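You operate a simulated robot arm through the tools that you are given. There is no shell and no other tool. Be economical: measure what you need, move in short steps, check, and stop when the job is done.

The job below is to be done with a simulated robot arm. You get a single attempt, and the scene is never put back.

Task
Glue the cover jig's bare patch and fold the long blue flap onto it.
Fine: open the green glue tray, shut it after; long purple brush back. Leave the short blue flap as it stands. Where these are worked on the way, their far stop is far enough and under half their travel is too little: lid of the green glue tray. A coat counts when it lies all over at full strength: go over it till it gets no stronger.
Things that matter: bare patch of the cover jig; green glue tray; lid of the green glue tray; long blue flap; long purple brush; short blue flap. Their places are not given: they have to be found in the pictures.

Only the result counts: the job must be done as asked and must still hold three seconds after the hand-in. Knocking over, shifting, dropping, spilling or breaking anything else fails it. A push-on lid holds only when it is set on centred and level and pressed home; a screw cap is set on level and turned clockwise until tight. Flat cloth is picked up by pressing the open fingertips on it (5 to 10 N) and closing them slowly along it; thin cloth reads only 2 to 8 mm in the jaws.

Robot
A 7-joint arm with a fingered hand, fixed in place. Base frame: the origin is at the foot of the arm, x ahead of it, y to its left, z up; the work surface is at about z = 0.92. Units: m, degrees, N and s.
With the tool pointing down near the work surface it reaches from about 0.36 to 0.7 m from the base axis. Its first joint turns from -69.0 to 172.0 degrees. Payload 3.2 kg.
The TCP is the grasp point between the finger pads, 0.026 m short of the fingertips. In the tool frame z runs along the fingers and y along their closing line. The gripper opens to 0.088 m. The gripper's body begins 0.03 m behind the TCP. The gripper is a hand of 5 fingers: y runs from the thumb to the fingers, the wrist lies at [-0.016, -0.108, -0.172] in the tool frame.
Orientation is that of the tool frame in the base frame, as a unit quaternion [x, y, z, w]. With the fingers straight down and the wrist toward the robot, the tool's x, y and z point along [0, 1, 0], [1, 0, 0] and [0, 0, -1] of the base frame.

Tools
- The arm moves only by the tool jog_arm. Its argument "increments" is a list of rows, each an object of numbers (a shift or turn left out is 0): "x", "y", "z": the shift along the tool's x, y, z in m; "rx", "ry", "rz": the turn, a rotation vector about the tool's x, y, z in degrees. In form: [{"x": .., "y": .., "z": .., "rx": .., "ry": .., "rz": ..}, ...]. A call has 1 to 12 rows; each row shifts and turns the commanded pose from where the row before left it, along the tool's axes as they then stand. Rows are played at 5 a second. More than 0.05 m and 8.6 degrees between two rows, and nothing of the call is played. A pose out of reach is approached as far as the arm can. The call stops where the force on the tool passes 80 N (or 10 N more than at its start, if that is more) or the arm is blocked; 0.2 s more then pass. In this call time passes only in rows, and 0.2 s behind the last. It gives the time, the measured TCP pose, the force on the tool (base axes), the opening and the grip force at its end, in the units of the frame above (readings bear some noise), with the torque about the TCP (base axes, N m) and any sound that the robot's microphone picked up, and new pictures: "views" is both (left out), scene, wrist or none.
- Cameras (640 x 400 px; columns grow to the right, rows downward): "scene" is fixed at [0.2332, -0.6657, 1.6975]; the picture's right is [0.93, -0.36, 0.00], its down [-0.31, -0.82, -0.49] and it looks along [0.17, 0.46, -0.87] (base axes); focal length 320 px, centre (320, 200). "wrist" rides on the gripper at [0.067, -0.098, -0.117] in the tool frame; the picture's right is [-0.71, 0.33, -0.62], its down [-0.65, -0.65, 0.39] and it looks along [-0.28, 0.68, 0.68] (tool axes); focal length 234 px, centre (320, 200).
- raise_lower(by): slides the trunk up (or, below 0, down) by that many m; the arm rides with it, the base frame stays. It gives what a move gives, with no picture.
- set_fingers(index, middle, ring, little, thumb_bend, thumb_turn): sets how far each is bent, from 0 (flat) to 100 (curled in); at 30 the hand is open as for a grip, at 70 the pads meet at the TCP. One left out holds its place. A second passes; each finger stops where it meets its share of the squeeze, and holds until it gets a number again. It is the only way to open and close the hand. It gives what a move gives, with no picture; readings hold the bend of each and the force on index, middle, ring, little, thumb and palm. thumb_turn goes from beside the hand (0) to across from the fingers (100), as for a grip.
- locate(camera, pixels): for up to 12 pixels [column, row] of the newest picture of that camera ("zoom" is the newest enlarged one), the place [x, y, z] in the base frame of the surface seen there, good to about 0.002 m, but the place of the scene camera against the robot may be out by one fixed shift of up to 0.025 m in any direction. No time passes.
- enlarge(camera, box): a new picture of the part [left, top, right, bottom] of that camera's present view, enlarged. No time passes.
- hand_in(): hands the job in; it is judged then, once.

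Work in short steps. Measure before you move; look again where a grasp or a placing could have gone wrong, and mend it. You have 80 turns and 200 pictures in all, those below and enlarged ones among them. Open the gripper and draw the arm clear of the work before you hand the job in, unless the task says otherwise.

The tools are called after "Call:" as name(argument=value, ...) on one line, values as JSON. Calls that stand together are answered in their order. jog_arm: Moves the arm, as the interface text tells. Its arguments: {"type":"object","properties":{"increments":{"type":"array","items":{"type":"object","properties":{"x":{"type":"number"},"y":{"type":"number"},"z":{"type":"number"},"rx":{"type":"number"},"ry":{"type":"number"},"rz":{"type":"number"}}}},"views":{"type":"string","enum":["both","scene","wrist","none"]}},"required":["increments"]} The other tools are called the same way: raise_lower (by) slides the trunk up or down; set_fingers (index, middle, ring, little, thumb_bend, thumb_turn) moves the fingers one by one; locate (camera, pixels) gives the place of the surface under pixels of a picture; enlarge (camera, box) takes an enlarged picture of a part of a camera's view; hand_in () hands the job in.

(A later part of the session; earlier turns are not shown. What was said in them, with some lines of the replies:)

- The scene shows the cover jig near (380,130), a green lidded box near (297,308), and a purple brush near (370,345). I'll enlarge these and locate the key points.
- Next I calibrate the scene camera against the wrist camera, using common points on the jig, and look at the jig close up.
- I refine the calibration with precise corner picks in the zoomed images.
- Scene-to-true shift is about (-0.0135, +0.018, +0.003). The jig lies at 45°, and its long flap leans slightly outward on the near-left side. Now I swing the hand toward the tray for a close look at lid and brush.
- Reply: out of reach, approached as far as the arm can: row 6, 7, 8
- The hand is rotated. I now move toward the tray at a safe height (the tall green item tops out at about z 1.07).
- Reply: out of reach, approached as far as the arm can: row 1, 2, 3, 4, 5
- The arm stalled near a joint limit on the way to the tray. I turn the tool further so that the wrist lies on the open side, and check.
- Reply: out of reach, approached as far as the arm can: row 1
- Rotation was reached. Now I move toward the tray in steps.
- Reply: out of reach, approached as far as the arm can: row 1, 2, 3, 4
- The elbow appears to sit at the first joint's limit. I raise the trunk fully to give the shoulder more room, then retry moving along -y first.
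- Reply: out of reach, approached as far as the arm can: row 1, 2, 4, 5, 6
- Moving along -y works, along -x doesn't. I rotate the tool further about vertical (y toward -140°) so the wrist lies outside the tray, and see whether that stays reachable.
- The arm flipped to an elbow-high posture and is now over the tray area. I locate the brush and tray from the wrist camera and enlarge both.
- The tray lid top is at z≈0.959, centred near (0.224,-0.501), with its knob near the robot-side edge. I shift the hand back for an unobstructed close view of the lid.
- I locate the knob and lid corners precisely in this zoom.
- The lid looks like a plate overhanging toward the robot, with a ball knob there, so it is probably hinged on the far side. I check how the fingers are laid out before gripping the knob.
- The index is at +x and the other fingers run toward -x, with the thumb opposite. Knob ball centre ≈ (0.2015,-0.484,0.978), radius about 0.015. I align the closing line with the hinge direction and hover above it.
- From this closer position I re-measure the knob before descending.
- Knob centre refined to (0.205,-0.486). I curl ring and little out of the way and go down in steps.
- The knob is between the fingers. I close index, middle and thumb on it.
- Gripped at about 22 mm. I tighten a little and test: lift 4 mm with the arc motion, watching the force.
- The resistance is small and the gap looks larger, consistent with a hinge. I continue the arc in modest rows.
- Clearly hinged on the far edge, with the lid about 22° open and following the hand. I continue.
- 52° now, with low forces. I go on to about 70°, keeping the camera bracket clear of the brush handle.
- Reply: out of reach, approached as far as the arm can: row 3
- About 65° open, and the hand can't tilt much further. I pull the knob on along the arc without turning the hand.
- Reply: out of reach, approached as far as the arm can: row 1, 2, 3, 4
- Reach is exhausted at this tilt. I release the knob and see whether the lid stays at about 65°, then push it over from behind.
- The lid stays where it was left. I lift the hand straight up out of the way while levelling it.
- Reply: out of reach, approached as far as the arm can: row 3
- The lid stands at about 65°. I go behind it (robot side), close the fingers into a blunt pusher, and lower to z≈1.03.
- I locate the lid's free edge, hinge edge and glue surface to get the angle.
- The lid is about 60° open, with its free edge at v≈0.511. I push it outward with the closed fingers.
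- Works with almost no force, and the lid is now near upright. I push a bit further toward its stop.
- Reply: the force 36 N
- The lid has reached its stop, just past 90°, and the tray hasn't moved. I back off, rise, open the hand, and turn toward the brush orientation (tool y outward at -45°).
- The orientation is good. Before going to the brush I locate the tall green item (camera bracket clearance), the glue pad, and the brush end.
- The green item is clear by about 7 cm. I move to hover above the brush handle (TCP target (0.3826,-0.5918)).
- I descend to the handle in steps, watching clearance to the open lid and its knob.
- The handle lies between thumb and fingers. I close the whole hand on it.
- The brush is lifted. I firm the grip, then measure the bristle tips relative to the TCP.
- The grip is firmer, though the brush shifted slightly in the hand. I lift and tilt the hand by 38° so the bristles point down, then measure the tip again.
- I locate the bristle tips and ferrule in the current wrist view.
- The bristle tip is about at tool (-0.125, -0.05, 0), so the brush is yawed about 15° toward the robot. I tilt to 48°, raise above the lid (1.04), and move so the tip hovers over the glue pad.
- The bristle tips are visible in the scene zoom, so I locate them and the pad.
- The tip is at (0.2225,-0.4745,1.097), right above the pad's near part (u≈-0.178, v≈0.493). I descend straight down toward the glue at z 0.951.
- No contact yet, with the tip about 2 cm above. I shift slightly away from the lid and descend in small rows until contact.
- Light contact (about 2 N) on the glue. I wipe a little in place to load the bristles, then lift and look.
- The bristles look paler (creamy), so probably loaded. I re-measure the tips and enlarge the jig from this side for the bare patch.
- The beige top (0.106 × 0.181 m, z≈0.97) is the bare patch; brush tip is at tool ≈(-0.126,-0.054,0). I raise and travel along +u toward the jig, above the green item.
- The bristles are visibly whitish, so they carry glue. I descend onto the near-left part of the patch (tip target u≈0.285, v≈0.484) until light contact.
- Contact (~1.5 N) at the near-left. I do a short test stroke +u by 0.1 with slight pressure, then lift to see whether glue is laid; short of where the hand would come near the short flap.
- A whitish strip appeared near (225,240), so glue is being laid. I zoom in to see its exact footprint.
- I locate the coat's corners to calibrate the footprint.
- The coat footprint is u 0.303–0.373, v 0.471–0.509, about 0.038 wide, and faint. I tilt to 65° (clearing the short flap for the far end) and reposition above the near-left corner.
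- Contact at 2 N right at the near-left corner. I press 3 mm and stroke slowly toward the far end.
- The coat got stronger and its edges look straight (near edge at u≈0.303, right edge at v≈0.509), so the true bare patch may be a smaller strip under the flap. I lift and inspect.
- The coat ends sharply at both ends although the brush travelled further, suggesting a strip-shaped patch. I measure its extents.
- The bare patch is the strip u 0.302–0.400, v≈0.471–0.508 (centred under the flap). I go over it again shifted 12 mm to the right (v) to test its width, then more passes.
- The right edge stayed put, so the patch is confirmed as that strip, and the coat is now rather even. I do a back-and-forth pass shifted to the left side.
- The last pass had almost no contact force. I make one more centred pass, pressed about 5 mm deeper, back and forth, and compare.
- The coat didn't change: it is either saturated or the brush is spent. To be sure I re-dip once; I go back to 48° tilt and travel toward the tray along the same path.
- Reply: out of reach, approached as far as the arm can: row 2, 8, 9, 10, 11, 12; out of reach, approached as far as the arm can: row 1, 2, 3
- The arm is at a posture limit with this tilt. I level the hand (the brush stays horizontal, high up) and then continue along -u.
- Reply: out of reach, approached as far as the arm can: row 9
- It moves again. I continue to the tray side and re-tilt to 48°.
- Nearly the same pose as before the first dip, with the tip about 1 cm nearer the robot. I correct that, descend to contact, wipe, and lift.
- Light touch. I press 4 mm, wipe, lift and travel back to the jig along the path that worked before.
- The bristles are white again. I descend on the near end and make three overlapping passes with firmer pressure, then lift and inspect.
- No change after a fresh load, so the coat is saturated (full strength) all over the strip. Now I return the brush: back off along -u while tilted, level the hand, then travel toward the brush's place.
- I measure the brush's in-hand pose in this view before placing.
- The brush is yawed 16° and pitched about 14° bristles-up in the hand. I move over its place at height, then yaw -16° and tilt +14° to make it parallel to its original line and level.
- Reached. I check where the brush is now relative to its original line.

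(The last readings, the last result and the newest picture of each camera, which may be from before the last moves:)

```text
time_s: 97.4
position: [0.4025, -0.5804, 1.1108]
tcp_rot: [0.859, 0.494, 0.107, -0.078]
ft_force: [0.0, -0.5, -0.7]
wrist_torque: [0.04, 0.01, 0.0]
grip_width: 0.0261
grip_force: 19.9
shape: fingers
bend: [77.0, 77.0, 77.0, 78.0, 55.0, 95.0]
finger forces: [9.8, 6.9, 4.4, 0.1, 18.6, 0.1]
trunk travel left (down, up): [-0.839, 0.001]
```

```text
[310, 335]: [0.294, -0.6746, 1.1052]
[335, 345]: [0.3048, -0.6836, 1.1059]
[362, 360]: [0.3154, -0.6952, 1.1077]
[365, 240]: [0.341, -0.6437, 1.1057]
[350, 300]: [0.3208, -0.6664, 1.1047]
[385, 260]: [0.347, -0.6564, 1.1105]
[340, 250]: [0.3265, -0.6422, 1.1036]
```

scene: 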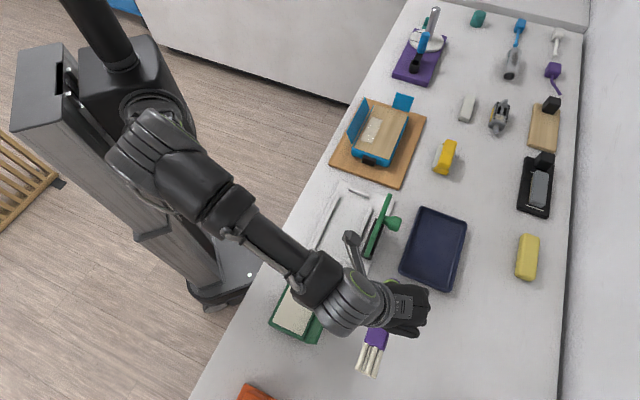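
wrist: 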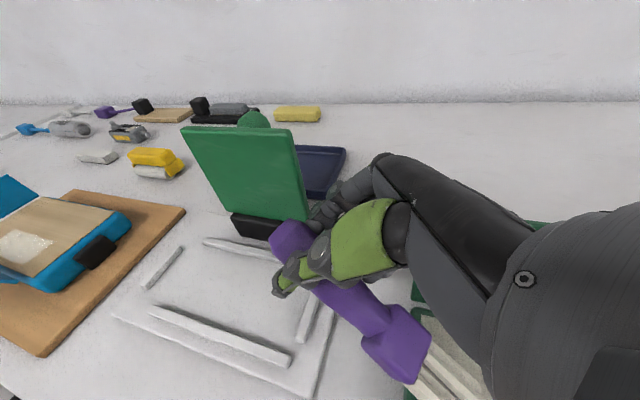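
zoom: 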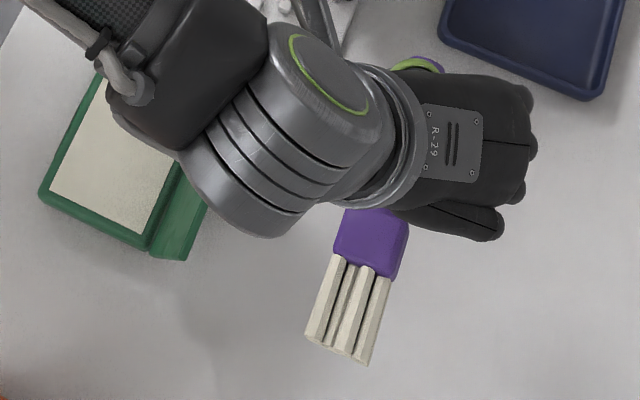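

The brush is parallel, level, and only 12 mm short in v. I lower it with that correction, checking force.

Call:
jog_arm(increments=[{"x": -0.0103, "y": 0.003, "z": 0.037}, {"x": -0.0103, "y": 0.003, "z": 0.037}, {"x": -0.0103, "y": 0.003, "z": 0.037}, {"x": -0.0073, "y": 0.0025, "z": 0.029}, {"x": -0.001, "z": 0.004}, {"x": -0.001, "z": 0.004}, {"x": -0.001, "z": 0.004}], views="scene")

Call:
enlarge(camera="scene", box=[290, 260, 430, 390])

```text
time_s: 99.0
position: [0.4062, -0.5844, 0.9544]
tcp_rot: [0.859, 0.495, 0.107, -0.076]
ft_force: [0.4, -0.8, 2.1]
wrist_torque: [0.03, -0.06, -0.01]
grip_width: 0.0263
grip_force: 20.6
shape: fingers
bend: [77.0, 77.0, 77.0, 78.0, 55.0, 95.0]
finger forces: [11.4, 6.6, 4.4, 0.1, 19.1, 0.0]
trunk travel left (down, up): [-0.839, 0.001]
```

scene: 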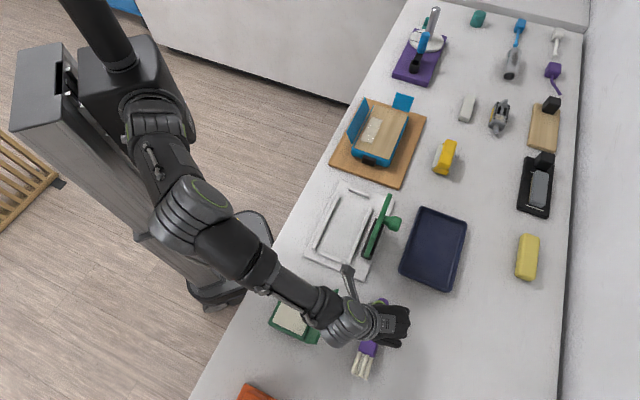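

```text
3.08 times, centred on (360, 325) of scene
```

zoom: 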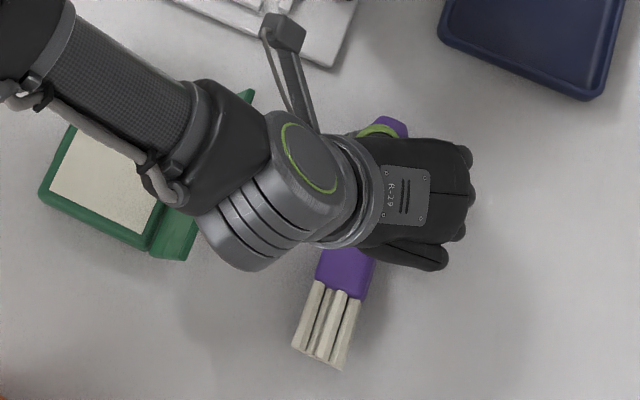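

The brush rests on the table (2 N) with its tip at about (360,375), nearly the original spot. I open the hand and rise.

Call:
set_fingers(index=30, middle=30, ring=30, little=30, thumb_bend=30)

Call:
jog_arm(increments=[{"x": 0.005, "z": -0.02}, {"x": 0.0097, "z": -0.039}, {"x": 0.0097, "z": -0.039}, {"x": 0.0097, "z": -0.039}, {"x": 0.0097, "z": -0.039}, {"ry": -7}, {"ry": -7}], views="both")

Call:
enlarge(camera="scene", box=[250, 260, 430, 390])

```text
time_s: 100.0
position: [0.4068, -0.5841, 0.9534]
tcp_rot: [0.859, 0.495, 0.106, -0.078]
ft_force: [0.8, -0.1, -0.1]
wrist_torque: [0.03, -0.03, 0.01]
grip_width: 0.0873
grip_force: 0.0
shape: fingers
bend: [30.0, 30.0, 30.0, 30.0, 30.0, 100.0]
finger forces: [0.1, 0.1, 0.1, 0.1, 0.0, 0.0]
trunk travel left (down, up): [-0.839, 0.001]
```

```text
time_s: 101.6
position: [0.4094, -0.5879, 1.1336]
tcp_rot: [0.866, 0.501, -0.001, -0.016]
ft_force: [0.1, -0.7, -0.7]
wrist_torque: [0.02, -0.02, -0.01]
grip_width: 0.0875
grip_force: 0.1
shape: fingers
bend: [30.0, 30.0, 30.0, 30.0, 30.0, 100.0]
finger forces: [0.0, 0.0, 0.1, 0.0, 0.0, 0.0]
trunk travel left (down, up): [-0.839, 0.001]
```

scene: 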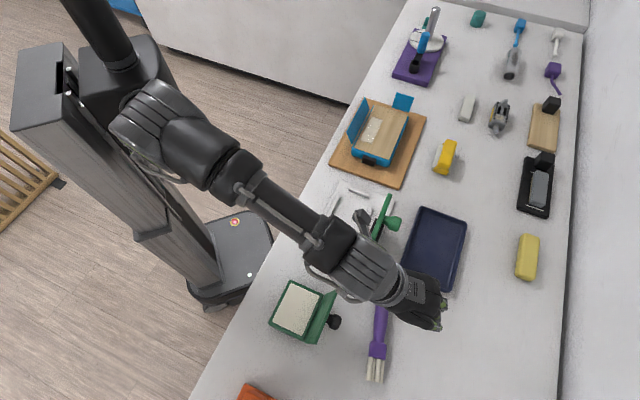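
wrist: 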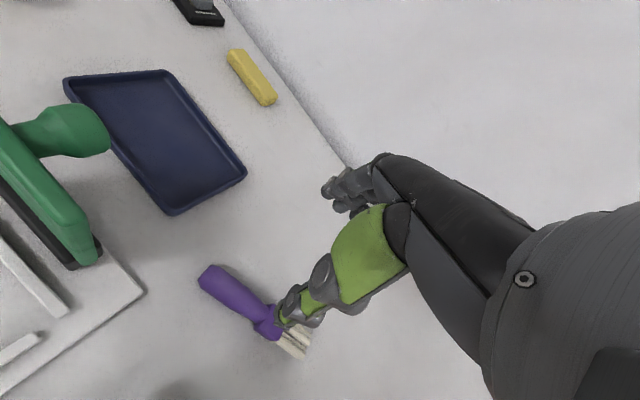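

```text
3.08 times, centred on (340, 325) of scene
```

zoom: 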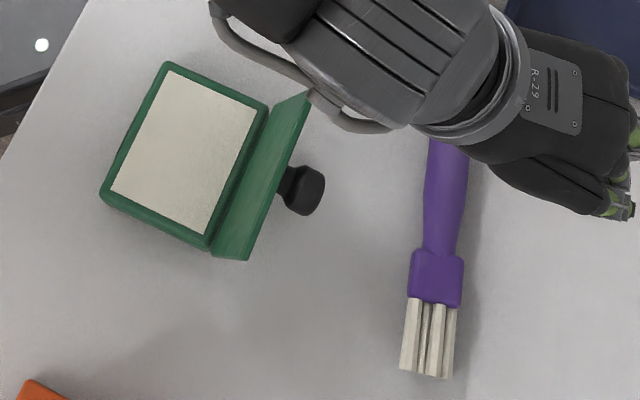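

The brush is back and lying on the bench near its original place (slightly turned when released). Next the lid: I make a fist-like pusher, align, and go to the outer side of the lid knob.

Call:
set_fingers(index=68, middle=68, ring=68, little=68, thumb_bend=66)

Call:
jog_arm(increments=[{"rz": 7.5}, {"rz": 7.6}, {"x": -0.037, "y": -0.022}, {"x": -0.037, "y": -0.023}, {"z": 0.035}, {"z": 0.035}, {"z": 0.03}], views="scene")

Call:
enlarge(camera="scene", box=[250, 260, 430, 390])

```text
time_s: 102.6
position: [0.4088, -0.5875, 1.1329]
tcp_rot: [0.865, 0.501, 0.0, -0.016]
ft_force: [0.1, 0.4, -0.6]
wrist_torque: [-0.01, 0.01, 0.03]
grip_width: 0.0097
grip_force: 0.1
shape: fingers
bend: [68.0, 68.0, 68.0, 68.0, 66.0, 100.0]
finger forces: [0.0, 0.1, 0.0, 0.1, 0.0, 0.1]
trunk travel left (down, up): [-0.839, 0.001]
```

```text
time_s: 104.2
position: [0.322, -0.6092, 1.0312]
tcp_rot: [0.924, 0.383, 0.0, -0.016]
ft_force: [-0.2, 0.5, 0.1]
wrist_torque: [-0.03, 0.03, -0.02]
grip_width: 0.0097
grip_force: 0.0
shape: fingers
bend: [68.0, 68.0, 68.0, 68.0, 66.0, 100.0]
finger forces: [0.0, 0.0, 0.0, 0.0, 0.0, 0.0]
trunk travel left (down, up): [-0.839, 0.001]
```

scene: 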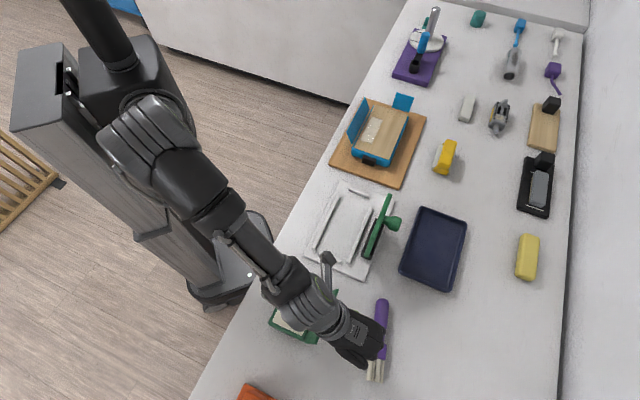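

```text
3.08 times, centred on (340, 325) of scene
```

zoom: 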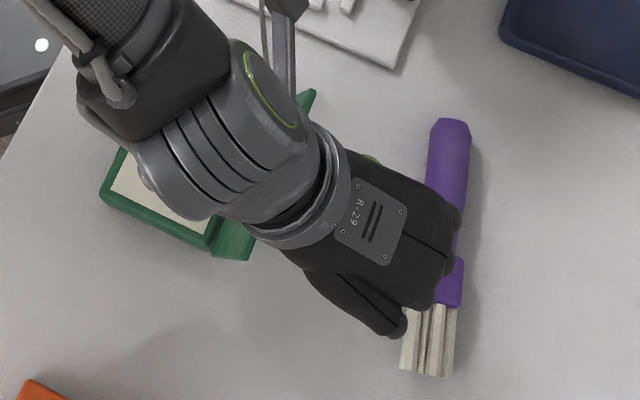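

In place beyond the knob. I push it toward the robot in small rows to fold the lid over.

Call:
jog_arm(increments=[{"y": -0.02}, {"y": -0.015}, {"y": -0.015}, {"y": -0.015}, {"y": -0.015}, {"y": -0.015}, {"y": -0.015}, {"y": -0.01}], views="both")

Call:
enlarge(camera="scene", box=[220, 240, 400, 370])

```text
time_s: 106.0
position: [0.2382, -0.522, 1.0375]
tcp_rot: [0.924, 0.382, -0.002, -0.017]
ft_force: [1.5, 0.2, 0.2]
wrist_torque: [0.02, -0.01, -0.03]
grip_width: 0.0091
grip_force: 0.5
shape: fingers
bend: [68.0, 68.0, 68.0, 68.0, 66.0, 100.0]
finger forces: [0.0, 0.1, 0.0, 0.0, 0.2, 0.1]
trunk travel left (down, up): [-0.839, 0.001]
```

scene: 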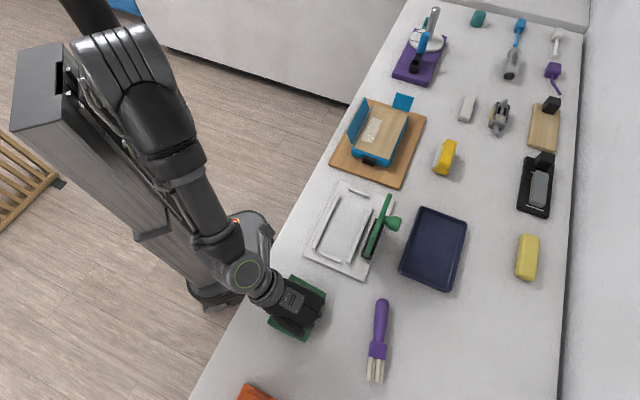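
wrist: 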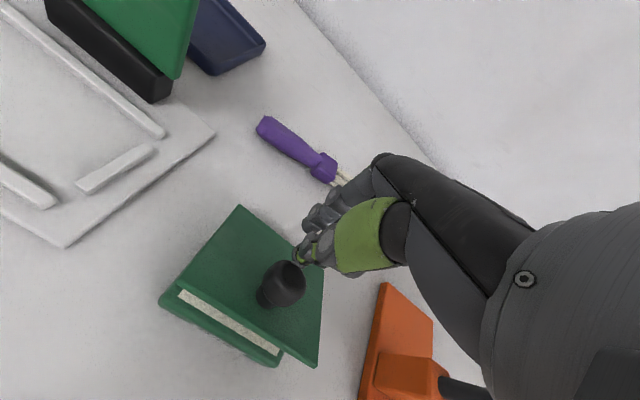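

```text
3.08 times, centred on (310, 305) of scene
```

zoom: 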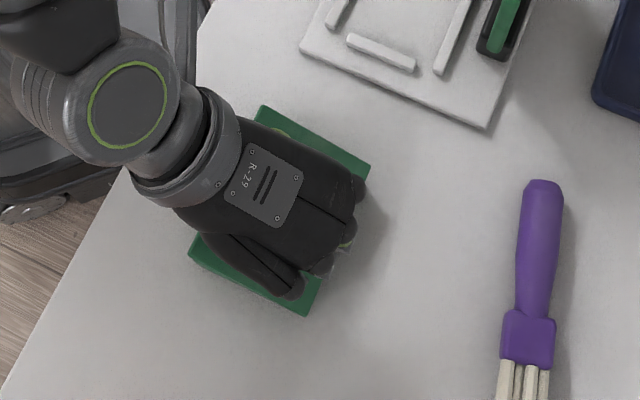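

The lid is folded to about 25°. I go up, over the knob, and press it down closed.

Call:
jog_arm(increments=[{"y": 0.005, "z": -0.03}, {"y": -0.024}, {"y": -0.024}, {"z": 0.015}, {"z": 0.015}, {"z": 0.01}, {"z": 0.008}, {"z": 0.006}], views="wrist")

Call:
enlarge(camera="wrist", box=[140, 180, 360, 390])

```text
time_s: 107.8
position: [0.207, -0.4898, 1.0154]
tcp_rot: [0.924, 0.383, -0.002, -0.016]
ft_force: [-0.2, 0.4, 0.9]
wrist_torque: [0.03, 0.01, -0.02]
grip_width: 0.0104
grip_force: 0.9
shape: fingers
bend: [68.0, 68.0, 68.0, 68.0, 66.0, 100.0]
finger forces: [0.1, 0.1, 0.0, 0.0, 1.1, 0.0]
trunk travel left (down, up): [-0.839, 0.001]
```

wrist: 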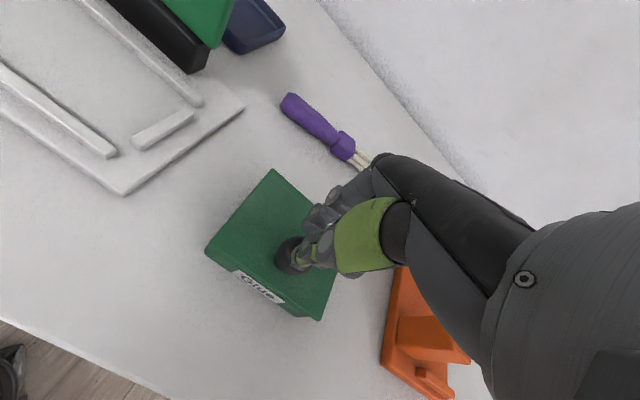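

```text
1.90 times, centred on (250, 285) of wrist
```

zoom: 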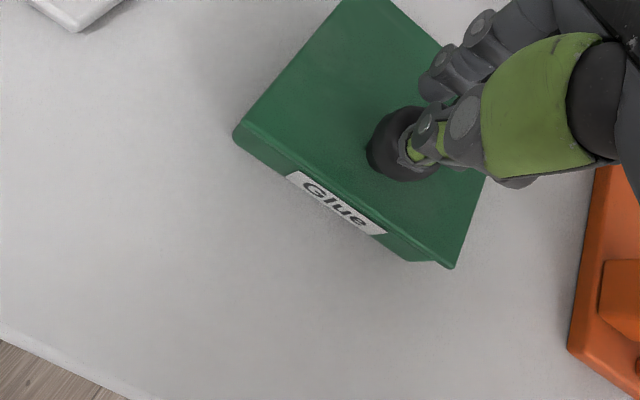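

The lid is nearly shut. I press a bit more, rise, and travel at height to the robot side of the long flap.

Call:
jog_arm(increments=[{"z": 0.005}, {"z": 0.004}, {"z": -0.045}, {"z": -0.045}, {"z": -0.045}, {"z": -0.025, "y": 0.025}, {"y": 0.023}], views="scene")

Call:
enlarge(camera="scene", box=[220, 240, 400, 370])

Call:
jog_arm(increments=[{"x": 0.047}, {"x": 0.047}, {"x": 0.047}, {"x": 0.047}, {"x": 0.047}, {"x": 0.047}, {"x": 0.047}, {"x": 0.047}, {"x": 0.047}, {"x": 0.047}, {"x": 0.047}, {"x": 0.047}], views="none")

Call:
jog_arm(increments=[{"y": -0.04}, {"y": -0.04}, {"y": -0.04}, {"y": -0.03}], views="both")

```text
time_s: 109.4
position: [0.2439, -0.5308, 1.1666]
tcp_rot: [0.924, 0.383, -0.002, -0.017]
ft_force: [0.8, -0.9, 0.1]
wrist_torque: [0.0, 0.0, -0.01]
grip_width: 0.0096
grip_force: 0.0
shape: fingers
bend: [68.0, 68.0, 68.0, 68.0, 66.0, 100.0]
finger forces: [0.1, 0.1, 0.0, 0.1, 0.0, 0.1]
trunk travel left (down, up): [-0.839, 0.001]
```

scene: 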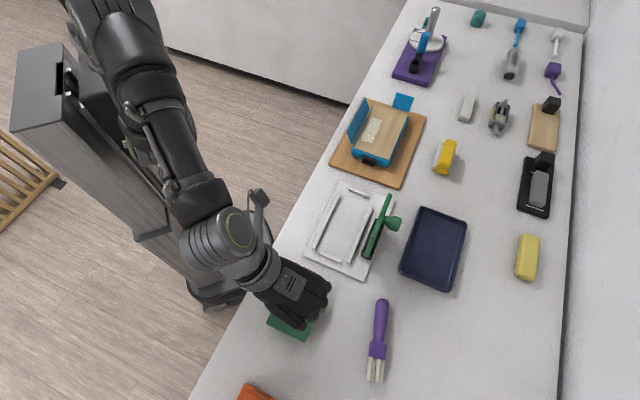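

```text
3.08 times, centred on (310, 305) of scene
```

zoom: 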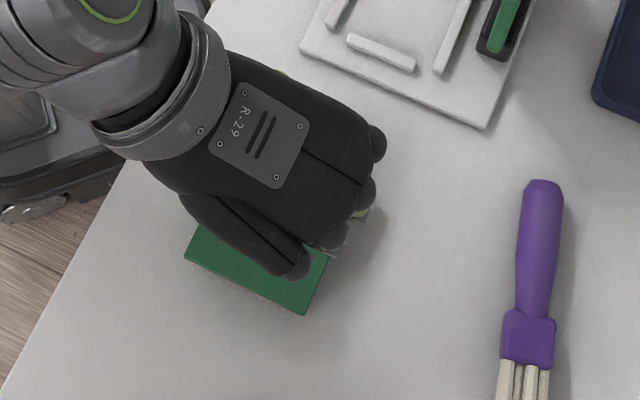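

```text
time_s: 112.0
position: [0.6435, -0.1374, 1.1704]
tcp_rot: [0.926, 0.377, 0.0, -0.021]
ft_force: [-0.2, 0.3, -0.2]
wrist_torque: [0.0, 0.01, 0.01]
grip_width: 0.0095
grip_force: 0.2
shape: fingers
bend: [68.0, 68.0, 68.0, 68.0, 66.0, 100.0]
finger forces: [0.1, 0.1, 0.0, 0.0, 0.0, 0.1]
trunk travel left (down, up): [-0.839, 0.001]
```

```text
time_s: 112.6
position: [0.5802, -0.1028, 1.0484]
tcp_rot: [0.923, 0.363, -0.108, -0.068]
ft_force: [-0.2, -0.2, -1.0]
wrist_torque: [0.0, -0.03, 0.0]
grip_width: 0.0095
grip_force: 0.1
shape: fingers
bend: [68.0, 68.0, 68.0, 68.0, 66.0, 100.0]
finger forces: [0.1, 0.0, 0.0, 0.1, 0.0, 0.1]
trunk travel left (down, up): [-0.839, 0.001]
stopped in row 2: the arm was blocked; the commanded pose is now the measured one
```

scene: 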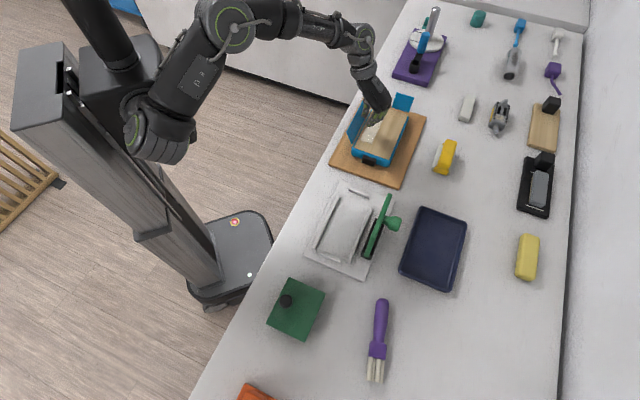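
wrist: 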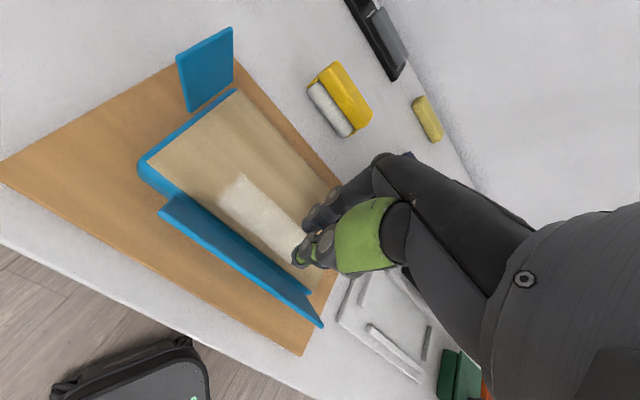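

The lid is shut. On the way the arm re-postured and stopped, now above the patch with fingers tilted about 14°. I rise, level, and open the hand so the thumb can go behind the flap.

Call:
jog_arm(increments=[{"z": -0.03}, {"z": -0.03}, {"rx": -6}, {"rx": -6}, {"ry": 4}, {"ry": 4}], views="none")

Call:
set_fingers(index=30, middle=30, ring=30, little=30, thumb_bend=30)

Call:
jog_arm(increments=[{"z": 0.001}], views="both")

Call:
enlarge(camera="wrist", box=[120, 80, 400, 360])

Call:
locate(camera="wrist", pixels=[[275, 315], [282, 322], [329, 190], [337, 205]])

```text
time_s: 113.8
position: [0.5735, -0.121, 1.0296]
tcp_rot: [0.928, 0.358, -0.1, -0.023]
ft_force: [-0.6, -0.5, 0.2]
wrist_torque: [0.01, -0.02, 0.02]
grip_width: 0.0093
grip_force: 0.0
shape: fingers
bend: [68.0, 68.0, 68.0, 68.0, 66.0, 100.0]
finger forces: [0.0, 0.0, 0.0, 0.1, 0.0, 0.0]
trunk travel left (down, up): [-0.839, 0.001]
stopped in row 6: the arm was blocked; the commanded pose is now the measured one
```

```text
time_s: 114.8
position: [0.5743, -0.1205, 1.0311]
tcp_rot: [0.928, 0.358, -0.099, -0.022]
ft_force: [-0.1, -0.2, 0.1]
wrist_torque: [-0.03, 0.01, -0.02]
grip_width: 0.0875
grip_force: 0.0
shape: fingers
bend: [30.0, 30.0, 30.0, 30.0, 30.0, 100.0]
finger forces: [0.1, 0.1, 0.1, 0.0, 0.0, 0.0]
trunk travel left (down, up): [-0.839, 0.001]
```

```text
time_s: 115.2
position: [0.5753, -0.1214, 1.0306]
tcp_rot: [0.928, 0.358, -0.096, -0.025]
ft_force: [-0.3, 0.5, -0.1]
wrist_torque: [-0.02, 0.04, 0.01]
grip_width: 0.0873
grip_force: 0.1
shape: fingers
bend: [30.0, 30.0, 30.0, 30.0, 30.0, 100.0]
finger forces: [0.1, 0.0, 0.1, 0.0, 0.0, 0.1]
trunk travel left (down, up): [-0.839, 0.001]
```

scene: 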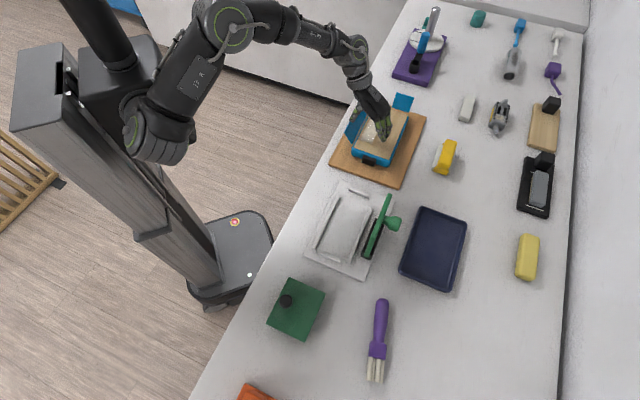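
wrist: 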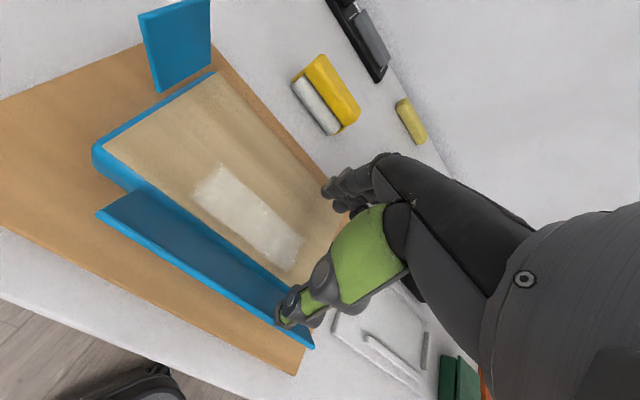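

```text
1.43 times, centred on (260, 220) of wrist
```

zoom: 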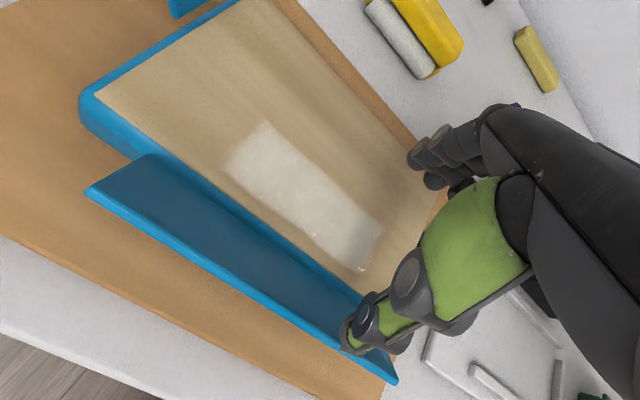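

```text
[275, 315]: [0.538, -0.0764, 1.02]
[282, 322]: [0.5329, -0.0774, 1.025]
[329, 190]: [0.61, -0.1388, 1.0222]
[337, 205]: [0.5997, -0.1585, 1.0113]
```

The thumb tip (v≈0.434, z≈1.02) is just above the flap's top edge. I test small moves: up 3 cm, then 2.5 cm toward the robot side.

Call:
jog_arm(increments=[{"z": -0.015}, {"z": -0.015}], views="none")

Call:
jog_arm(increments=[{"y": -0.01}, {"y": -0.015}], views="both")

Call:
locate(camera="wrist", pixels=[[275, 315], [282, 322], [290, 300]])

Call:
enlarge(camera="scene", box=[320, 70, 440, 170])

```text
time_s: 115.8
position: [0.5777, -0.1243, 1.056]
tcp_rot: [0.93, 0.351, -0.102, -0.031]
ft_force: [-0.3, -0.1, 0.4]
wrist_torque: [-0.02, -0.01, -0.03]
grip_width: 0.0873
grip_force: 0.2
shape: fingers
bend: [30.0, 30.0, 30.0, 30.0, 30.0, 100.0]
finger forces: [0.1, 0.0, 0.0, 0.0, 0.0, 0.1]
trunk travel left (down, up): [-0.839, 0.001]
```

```text
time_s: 116.7
position: [0.5488, -0.1108, 1.0139]
tcp_rot: [0.927, 0.344, -0.142, -0.048]
ft_force: [-0.3, -0.3, -0.2]
wrist_torque: [-0.01, 0.01, 0.03]
grip_width: 0.0876
grip_force: 0.1
shape: fingers
bend: [30.0, 30.0, 30.0, 30.0, 30.0, 100.0]
finger forces: [0.0, 0.0, 0.0, 0.1, 0.0, 0.1]
trunk travel left (down, up): [-0.839, 0.001]
stopped in row 2: the arm was blocked; the commanded pose is now the measured one
```

scene: 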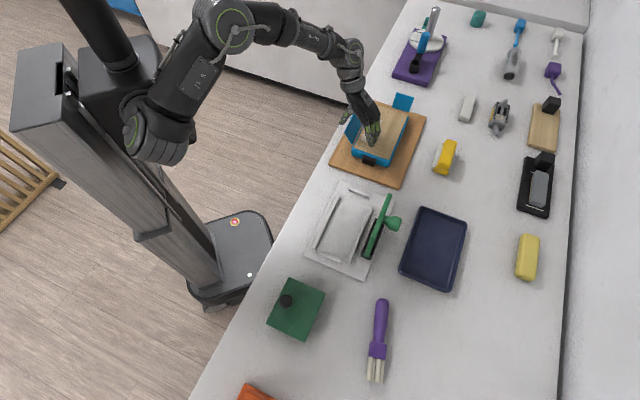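
wrist: 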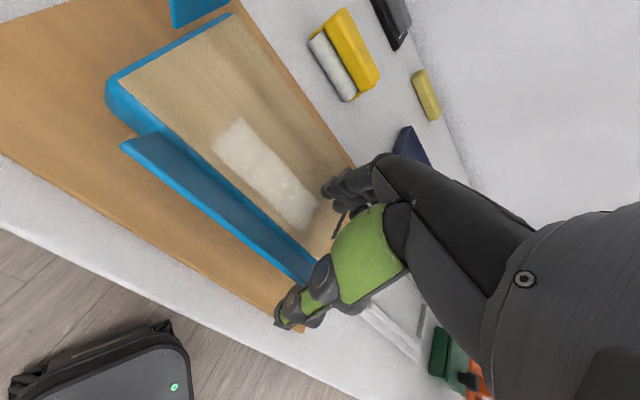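

```text
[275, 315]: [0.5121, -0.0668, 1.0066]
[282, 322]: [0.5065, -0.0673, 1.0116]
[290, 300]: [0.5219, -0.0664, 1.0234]
```

```text
4.00 times, centred on (380, 120) of scene
```

zoom: 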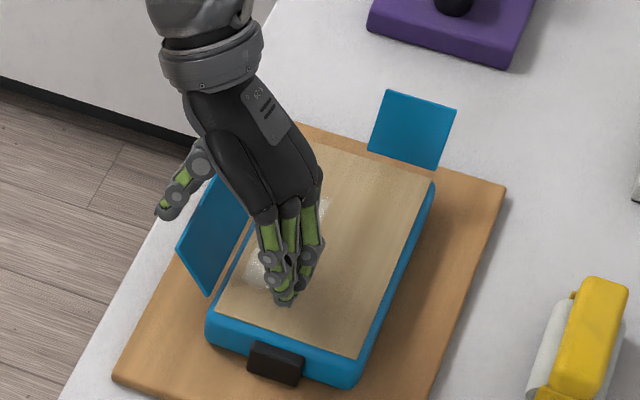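

The thumb is now behind the flap (v≈0.41, z≈1.0), the flap still untouched. I sweep +v so the thumb carries the flap over.

Call:
jog_arm(increments=[{"y": 0.01, "z": -0.002}, {"y": 0.01, "z": -0.002}, {"y": 0.01, "z": -0.002}, {"y": 0.01, "z": -0.002}, {"y": 0.01, "z": -0.002}, {"y": 0.01, "z": -0.002}, {"y": 0.008, "z": -0.0015}], views="both")

Call:
enlarge(camera="scene", box=[320, 70, 440, 170])

```text
time_s: 118.2
position: [0.5948, -0.1608, 1.015]
tcp_rot: [0.926, 0.347, -0.142, -0.045]
ft_force: [-0.3, -0.4, 0.3]
wrist_torque: [-0.03, 0.0, -0.01]
grip_width: 0.0881
grip_force: 0.1
shape: fingers
bend: [30.0, 30.0, 30.0, 30.0, 30.0, 100.0]
finger forces: [0.1, 0.0, 0.0, 0.0, 0.1, 0.1]
trunk travel left (down, up): [-0.839, 0.001]
```

scene: 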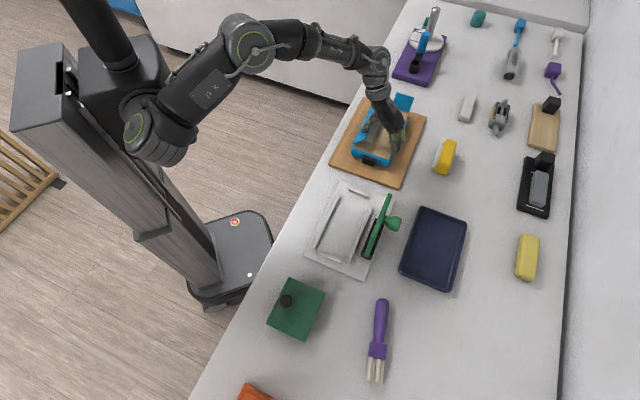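
wrist: 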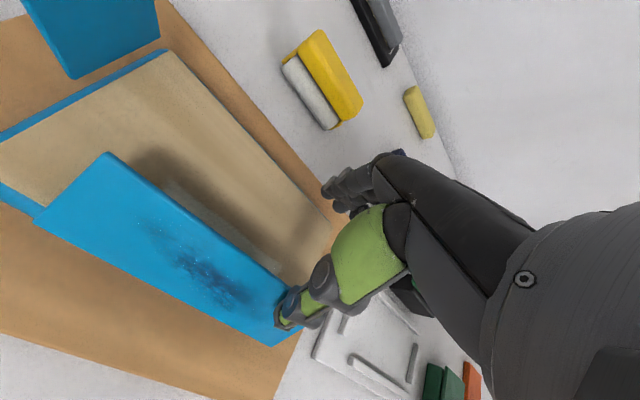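

```text
4.00 times, centred on (380, 120) of scene
```

zoom: 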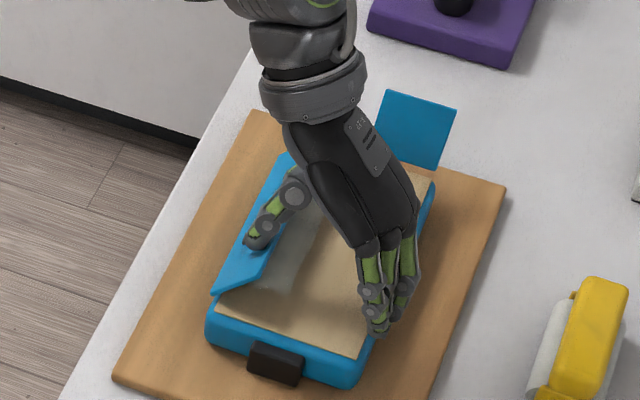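

The flap is carried over to about 40° above the glue, with the thumb resting on it. I curl the other fingers away and press down with the thumb.

Call:
jog_arm(increments=[{"z": -0.008}], views="none")

Call:
set_fingers(index=100, middle=100, ring=100, little=100)

Call:
jog_arm(increments=[{"y": 0.003, "z": 0.008}, {"y": 0.002, "z": 0.006}, {"y": 0.001, "z": 0.004}, {"y": 0.001, "z": 0.004}, {"y": 0.001, "z": 0.003}], views="both")

Call:
enlarge(camera="scene", box=[320, 70, 440, 170])

```text
time_s: 118.7
position: [0.5962, -0.1591, 1.0216]
tcp_rot: [0.926, 0.346, -0.142, -0.045]
ft_force: [-0.4, -0.2, -0.7]
wrist_torque: [0.0, 0.0, -0.02]
grip_width: 0.0877
grip_force: 0.2
shape: fingers
bend: [30.0, 30.0, 30.0, 30.0, 30.0, 100.0]
finger forces: [0.0, 0.1, 0.1, 0.1, 0.1, 0.0]
trunk travel left (down, up): [-0.839, 0.001]
```

```text
time_s: 119.7
position: [0.5967, -0.1603, 1.0234]
tcp_rot: [0.926, 0.346, -0.143, -0.045]
ft_force: [1.1, -1.1, 0.0]
wrist_torque: [0.0, 0.01, 0.03]
grip_width: 0.0571
grip_force: 0.1
shape: fingers
bend: [100.0, 100.0, 100.0, 100.0, 30.0, 100.0]
finger forces: [0.0, 0.0, 0.1, 0.1, 0.1, 0.1]
trunk travel left (down, up): [-0.839, 0.001]
```

```text
time_s: 120.8
position: [0.5948, -0.1673, 0.997]
tcp_rot: [0.926, 0.347, -0.143, -0.045]
ft_force: [-0.7, 0.2, -0.7]
wrist_torque: [0.02, 0.04, -0.05]
grip_width: 0.0571
grip_force: 0.1
shape: fingers
bend: [100.0, 100.0, 100.0, 100.0, 30.0, 100.0]
finger forces: [0.0, 0.0, 0.0, 0.0, 0.5, 0.0]
trunk travel left (down, up): [-0.839, 0.001]
```

scene: 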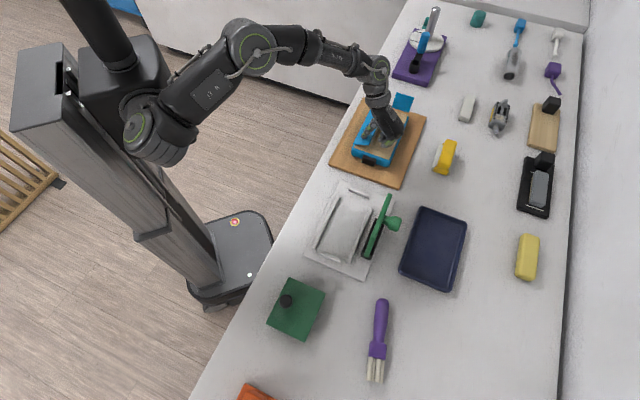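
wrist: 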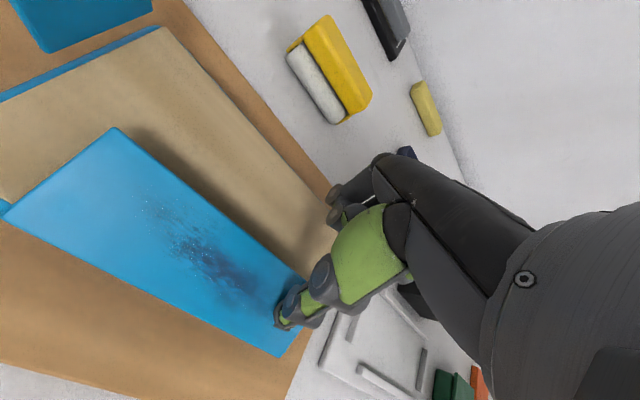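

```text
4.00 times, centred on (380, 120) of scene
```

zoom: 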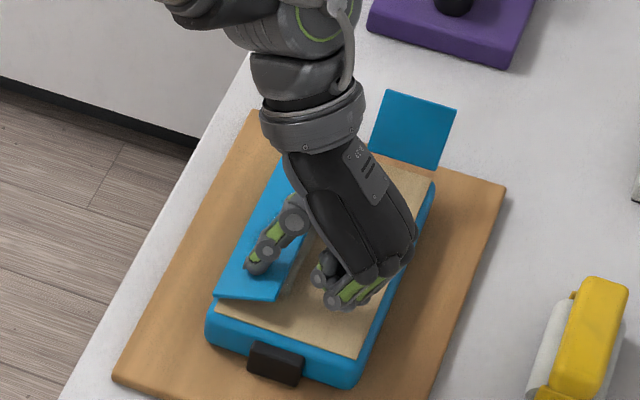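

The flap is down to about 20°. I shift toward its middle and press further down in small rows.

Call:
jog_arm(increments=[{"x": 0.02, "z": -0.002}, {"z": 0.004}, {"y": 0.001, "z": 0.004}, {"y": 0.001, "z": 0.004}, {"y": 0.001, "z": 0.003}, {"y": 0.001, "z": 0.003}], views="both")

Call:
enlarge(camera="scene", box=[330, 80, 420, 160])

Call:
enlarge(camera="wrist", box=[0, 100, 340, 400])

```text
time_s: 122.2
position: [0.6095, -0.1564, 0.9836]
tcp_rot: [0.927, 0.347, -0.137, -0.042]
ft_force: [13.5, -3.3, 27.0]
wrist_torque: [1.18, 1.17, -0.46]
grip_width: 0.06
grip_force: 14.2
shape: fingers
bend: [100.0, 100.0, 100.0, 100.0, 24.0, 100.0]
finger forces: [0.1, 0.0, 0.0, 0.0, 27.8, 0.1]
trunk travel left (down, up): [-0.839, 0.001]
```

scene: 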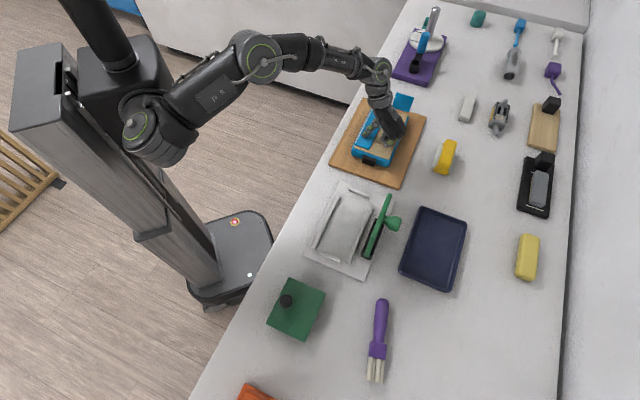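
wrist: 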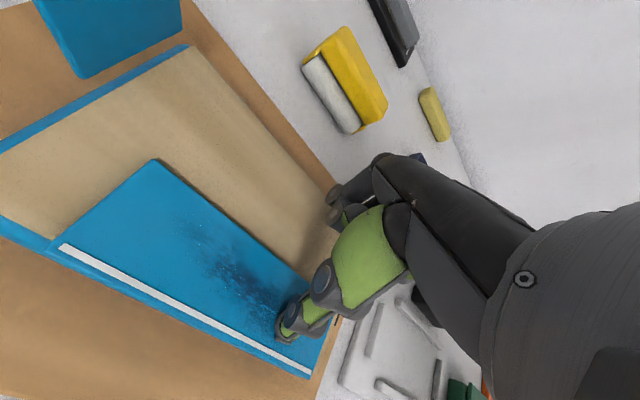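

```text
5.00 times, centred on (375, 120) of scene
```

zoom: 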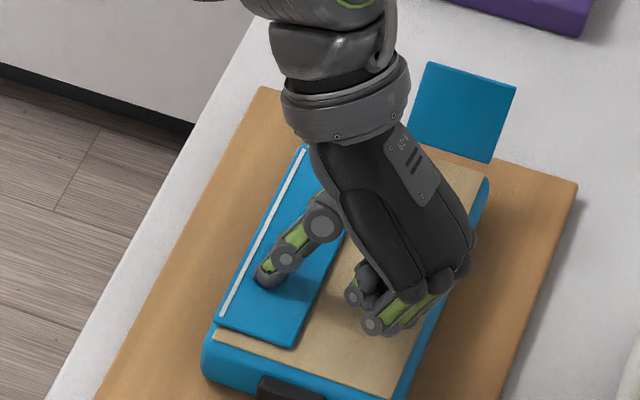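

```text
1.33 times, centred on (170, 250) of wrist
5 turns are left
```

zoom: 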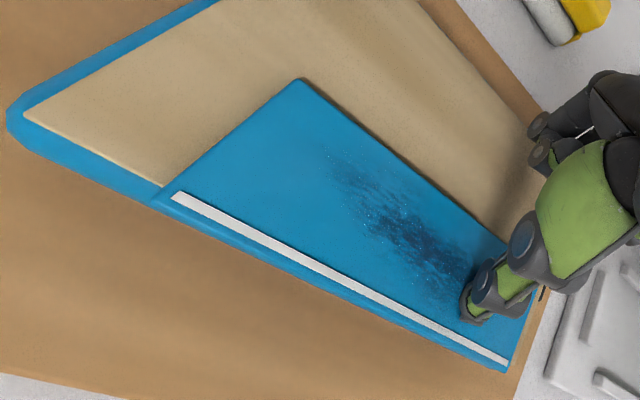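

The flap is flat on the patch, pressed at 27 N, and a white crease line shows. I hold for about two seconds, then lift clear.

Call:
jog_arm(increments=[{"z": 0.0005}, {"z": 0}, {"z": 0}, {"z": 0}, {"z": 0}, {"z": 0}, {"z": 0}, {"z": 0}, {"z": 0}, {"z": 0}], views="none")

Call:
jog_arm(increments=[{"z": -0.02}, {"z": -0.04}, {"z": -0.04}, {"y": 0.02, "z": -0.04}], views="scene")

Call:
enlarge(camera="scene", box=[330, 80, 420, 160])

Call:
enlarge(camera="scene", box=[240, 260, 420, 390])

```text
time_s: 124.5
position: [0.6094, -0.1561, 0.983]
tcp_rot: [0.927, 0.347, -0.139, -0.044]
ft_force: [16.0, -4.9, 30.5]
wrist_torque: [1.28, 1.36, -0.41]
grip_width: 0.0605
grip_force: 15.9
shape: fingers
bend: [100.0, 100.0, 100.0, 100.0, 24.0, 100.0]
finger forces: [0.0, 0.1, 0.1, 0.0, 31.1, 0.0]
trunk travel left (down, up): [-0.839, 0.001]
```

```text
time_s: 125.5
position: [0.6418, -0.1732, 1.1033]
tcp_rot: [0.926, 0.347, -0.144, -0.046]
ft_force: [-0.4, 0.6, -0.2]
wrist_torque: [0.0, 0.01, 0.03]
grip_width: 0.0567
grip_force: 0.0
shape: fingers
bend: [100.0, 100.0, 100.0, 100.0, 30.0, 100.0]
finger forces: [0.0, 0.0, 0.1, 0.0, 0.0, 0.0]
out of reach, approached as far as the arm can: row 4
trunk travel left (down, up): [-0.839, 0.001]
```

scene: 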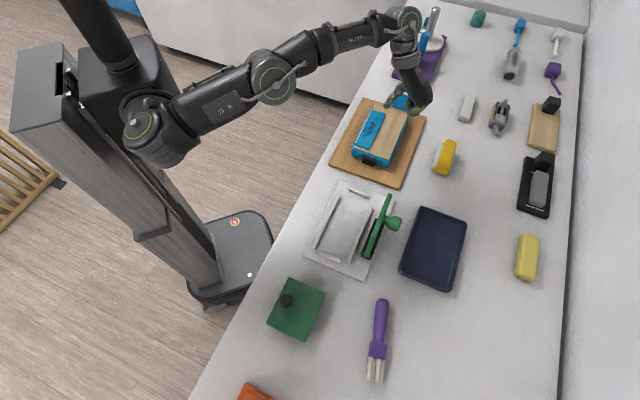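

```text
5.00 times, centred on (375, 120) of scene
```

zoom: 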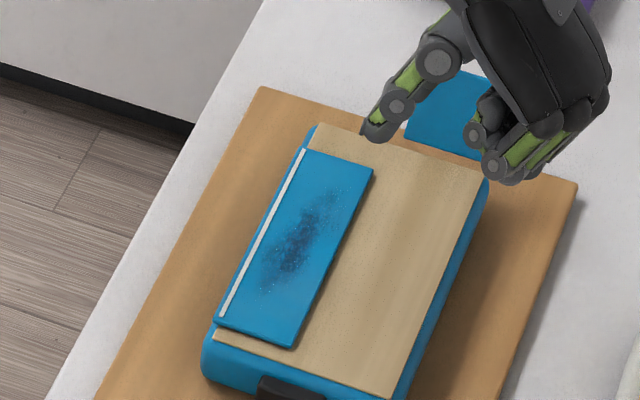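

```text
3.08 times, centred on (330, 325) of scene
4 turns are left
```

zoom: 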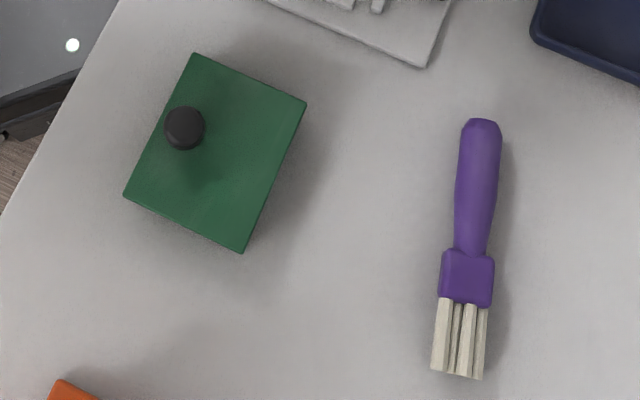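

The flap lies flat and stays; the tray is shut, the brush is on the bench, and the short flap still stands. I draw up a little more and open the hand.

Call:
jog_arm(increments=[{"x": -0.01, "z": -0.02}, {"x": -0.01, "z": -0.02}], views="none")

Call:
set_fingers(index=30, middle=30, ring=30, little=30, thumb_bend=30)

Call:
enlarge(camera="scene", box=[330, 60, 450, 160])

```text
time_s: 126.0
position: [0.6375, -0.184, 1.1453]
tcp_rot: [0.926, 0.347, -0.142, -0.045]
ft_force: [-0.1, -0.7, -0.9]
wrist_torque: [0.0, 0.01, -0.06]
grip_width: 0.057
grip_force: 0.0
shape: fingers
bend: [100.0, 100.0, 100.0, 100.0, 30.0, 100.0]
finger forces: [0.0, 0.0, 0.0, 0.1, 0.0, 0.0]
trunk travel left (down, up): [-0.839, 0.001]
```

```text
time_s: 127.0
position: [0.6379, -0.1839, 1.1444]
tcp_rot: [0.926, 0.346, -0.143, -0.045]
ft_force: [-0.8, 0.1, 0.2]
wrist_torque: [-0.02, -0.02, 0.0]
grip_width: 0.0877
grip_force: 0.0
shape: fingers
bend: [30.0, 30.0, 30.0, 30.0, 30.0, 100.0]
finger forces: [0.0, 0.1, 0.0, 0.0, 0.0, 0.0]
trunk travel left (down, up): [-0.839, 0.001]
```

```text
4.00 times, centred on (390, 110) of scene
3 turns are left
```

zoom: 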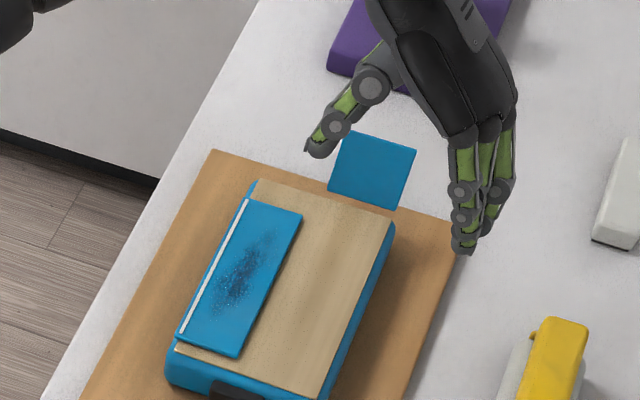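

The hand is open and clear, the flap is stuck down, and the short flap is untouched, so I hand in.

Call:
hand_in()

```text
The job is handed in.
```

I coated the bare patch, pressed the long blue flap flat onto it, and handed the job in; the one thing off is that the brush did not go back exactly to its place.

- **Glue:** a fresh dip and three more passes made the coat no stronger, so I took it as full strength all over.
- **Long flap:** pressed down with about 30 N and held for two seconds. It stayed flat when I let go.
- **Short flap:** still standing and never touched.
- **Green glue tray:** lid opened to its stop, then shut again.
- **Brush:** it turned about 15° as I let go, so its bristle end lies about 3 cm from where it started. The handle end is about where it was. I did not have enough turns left to straighten it.
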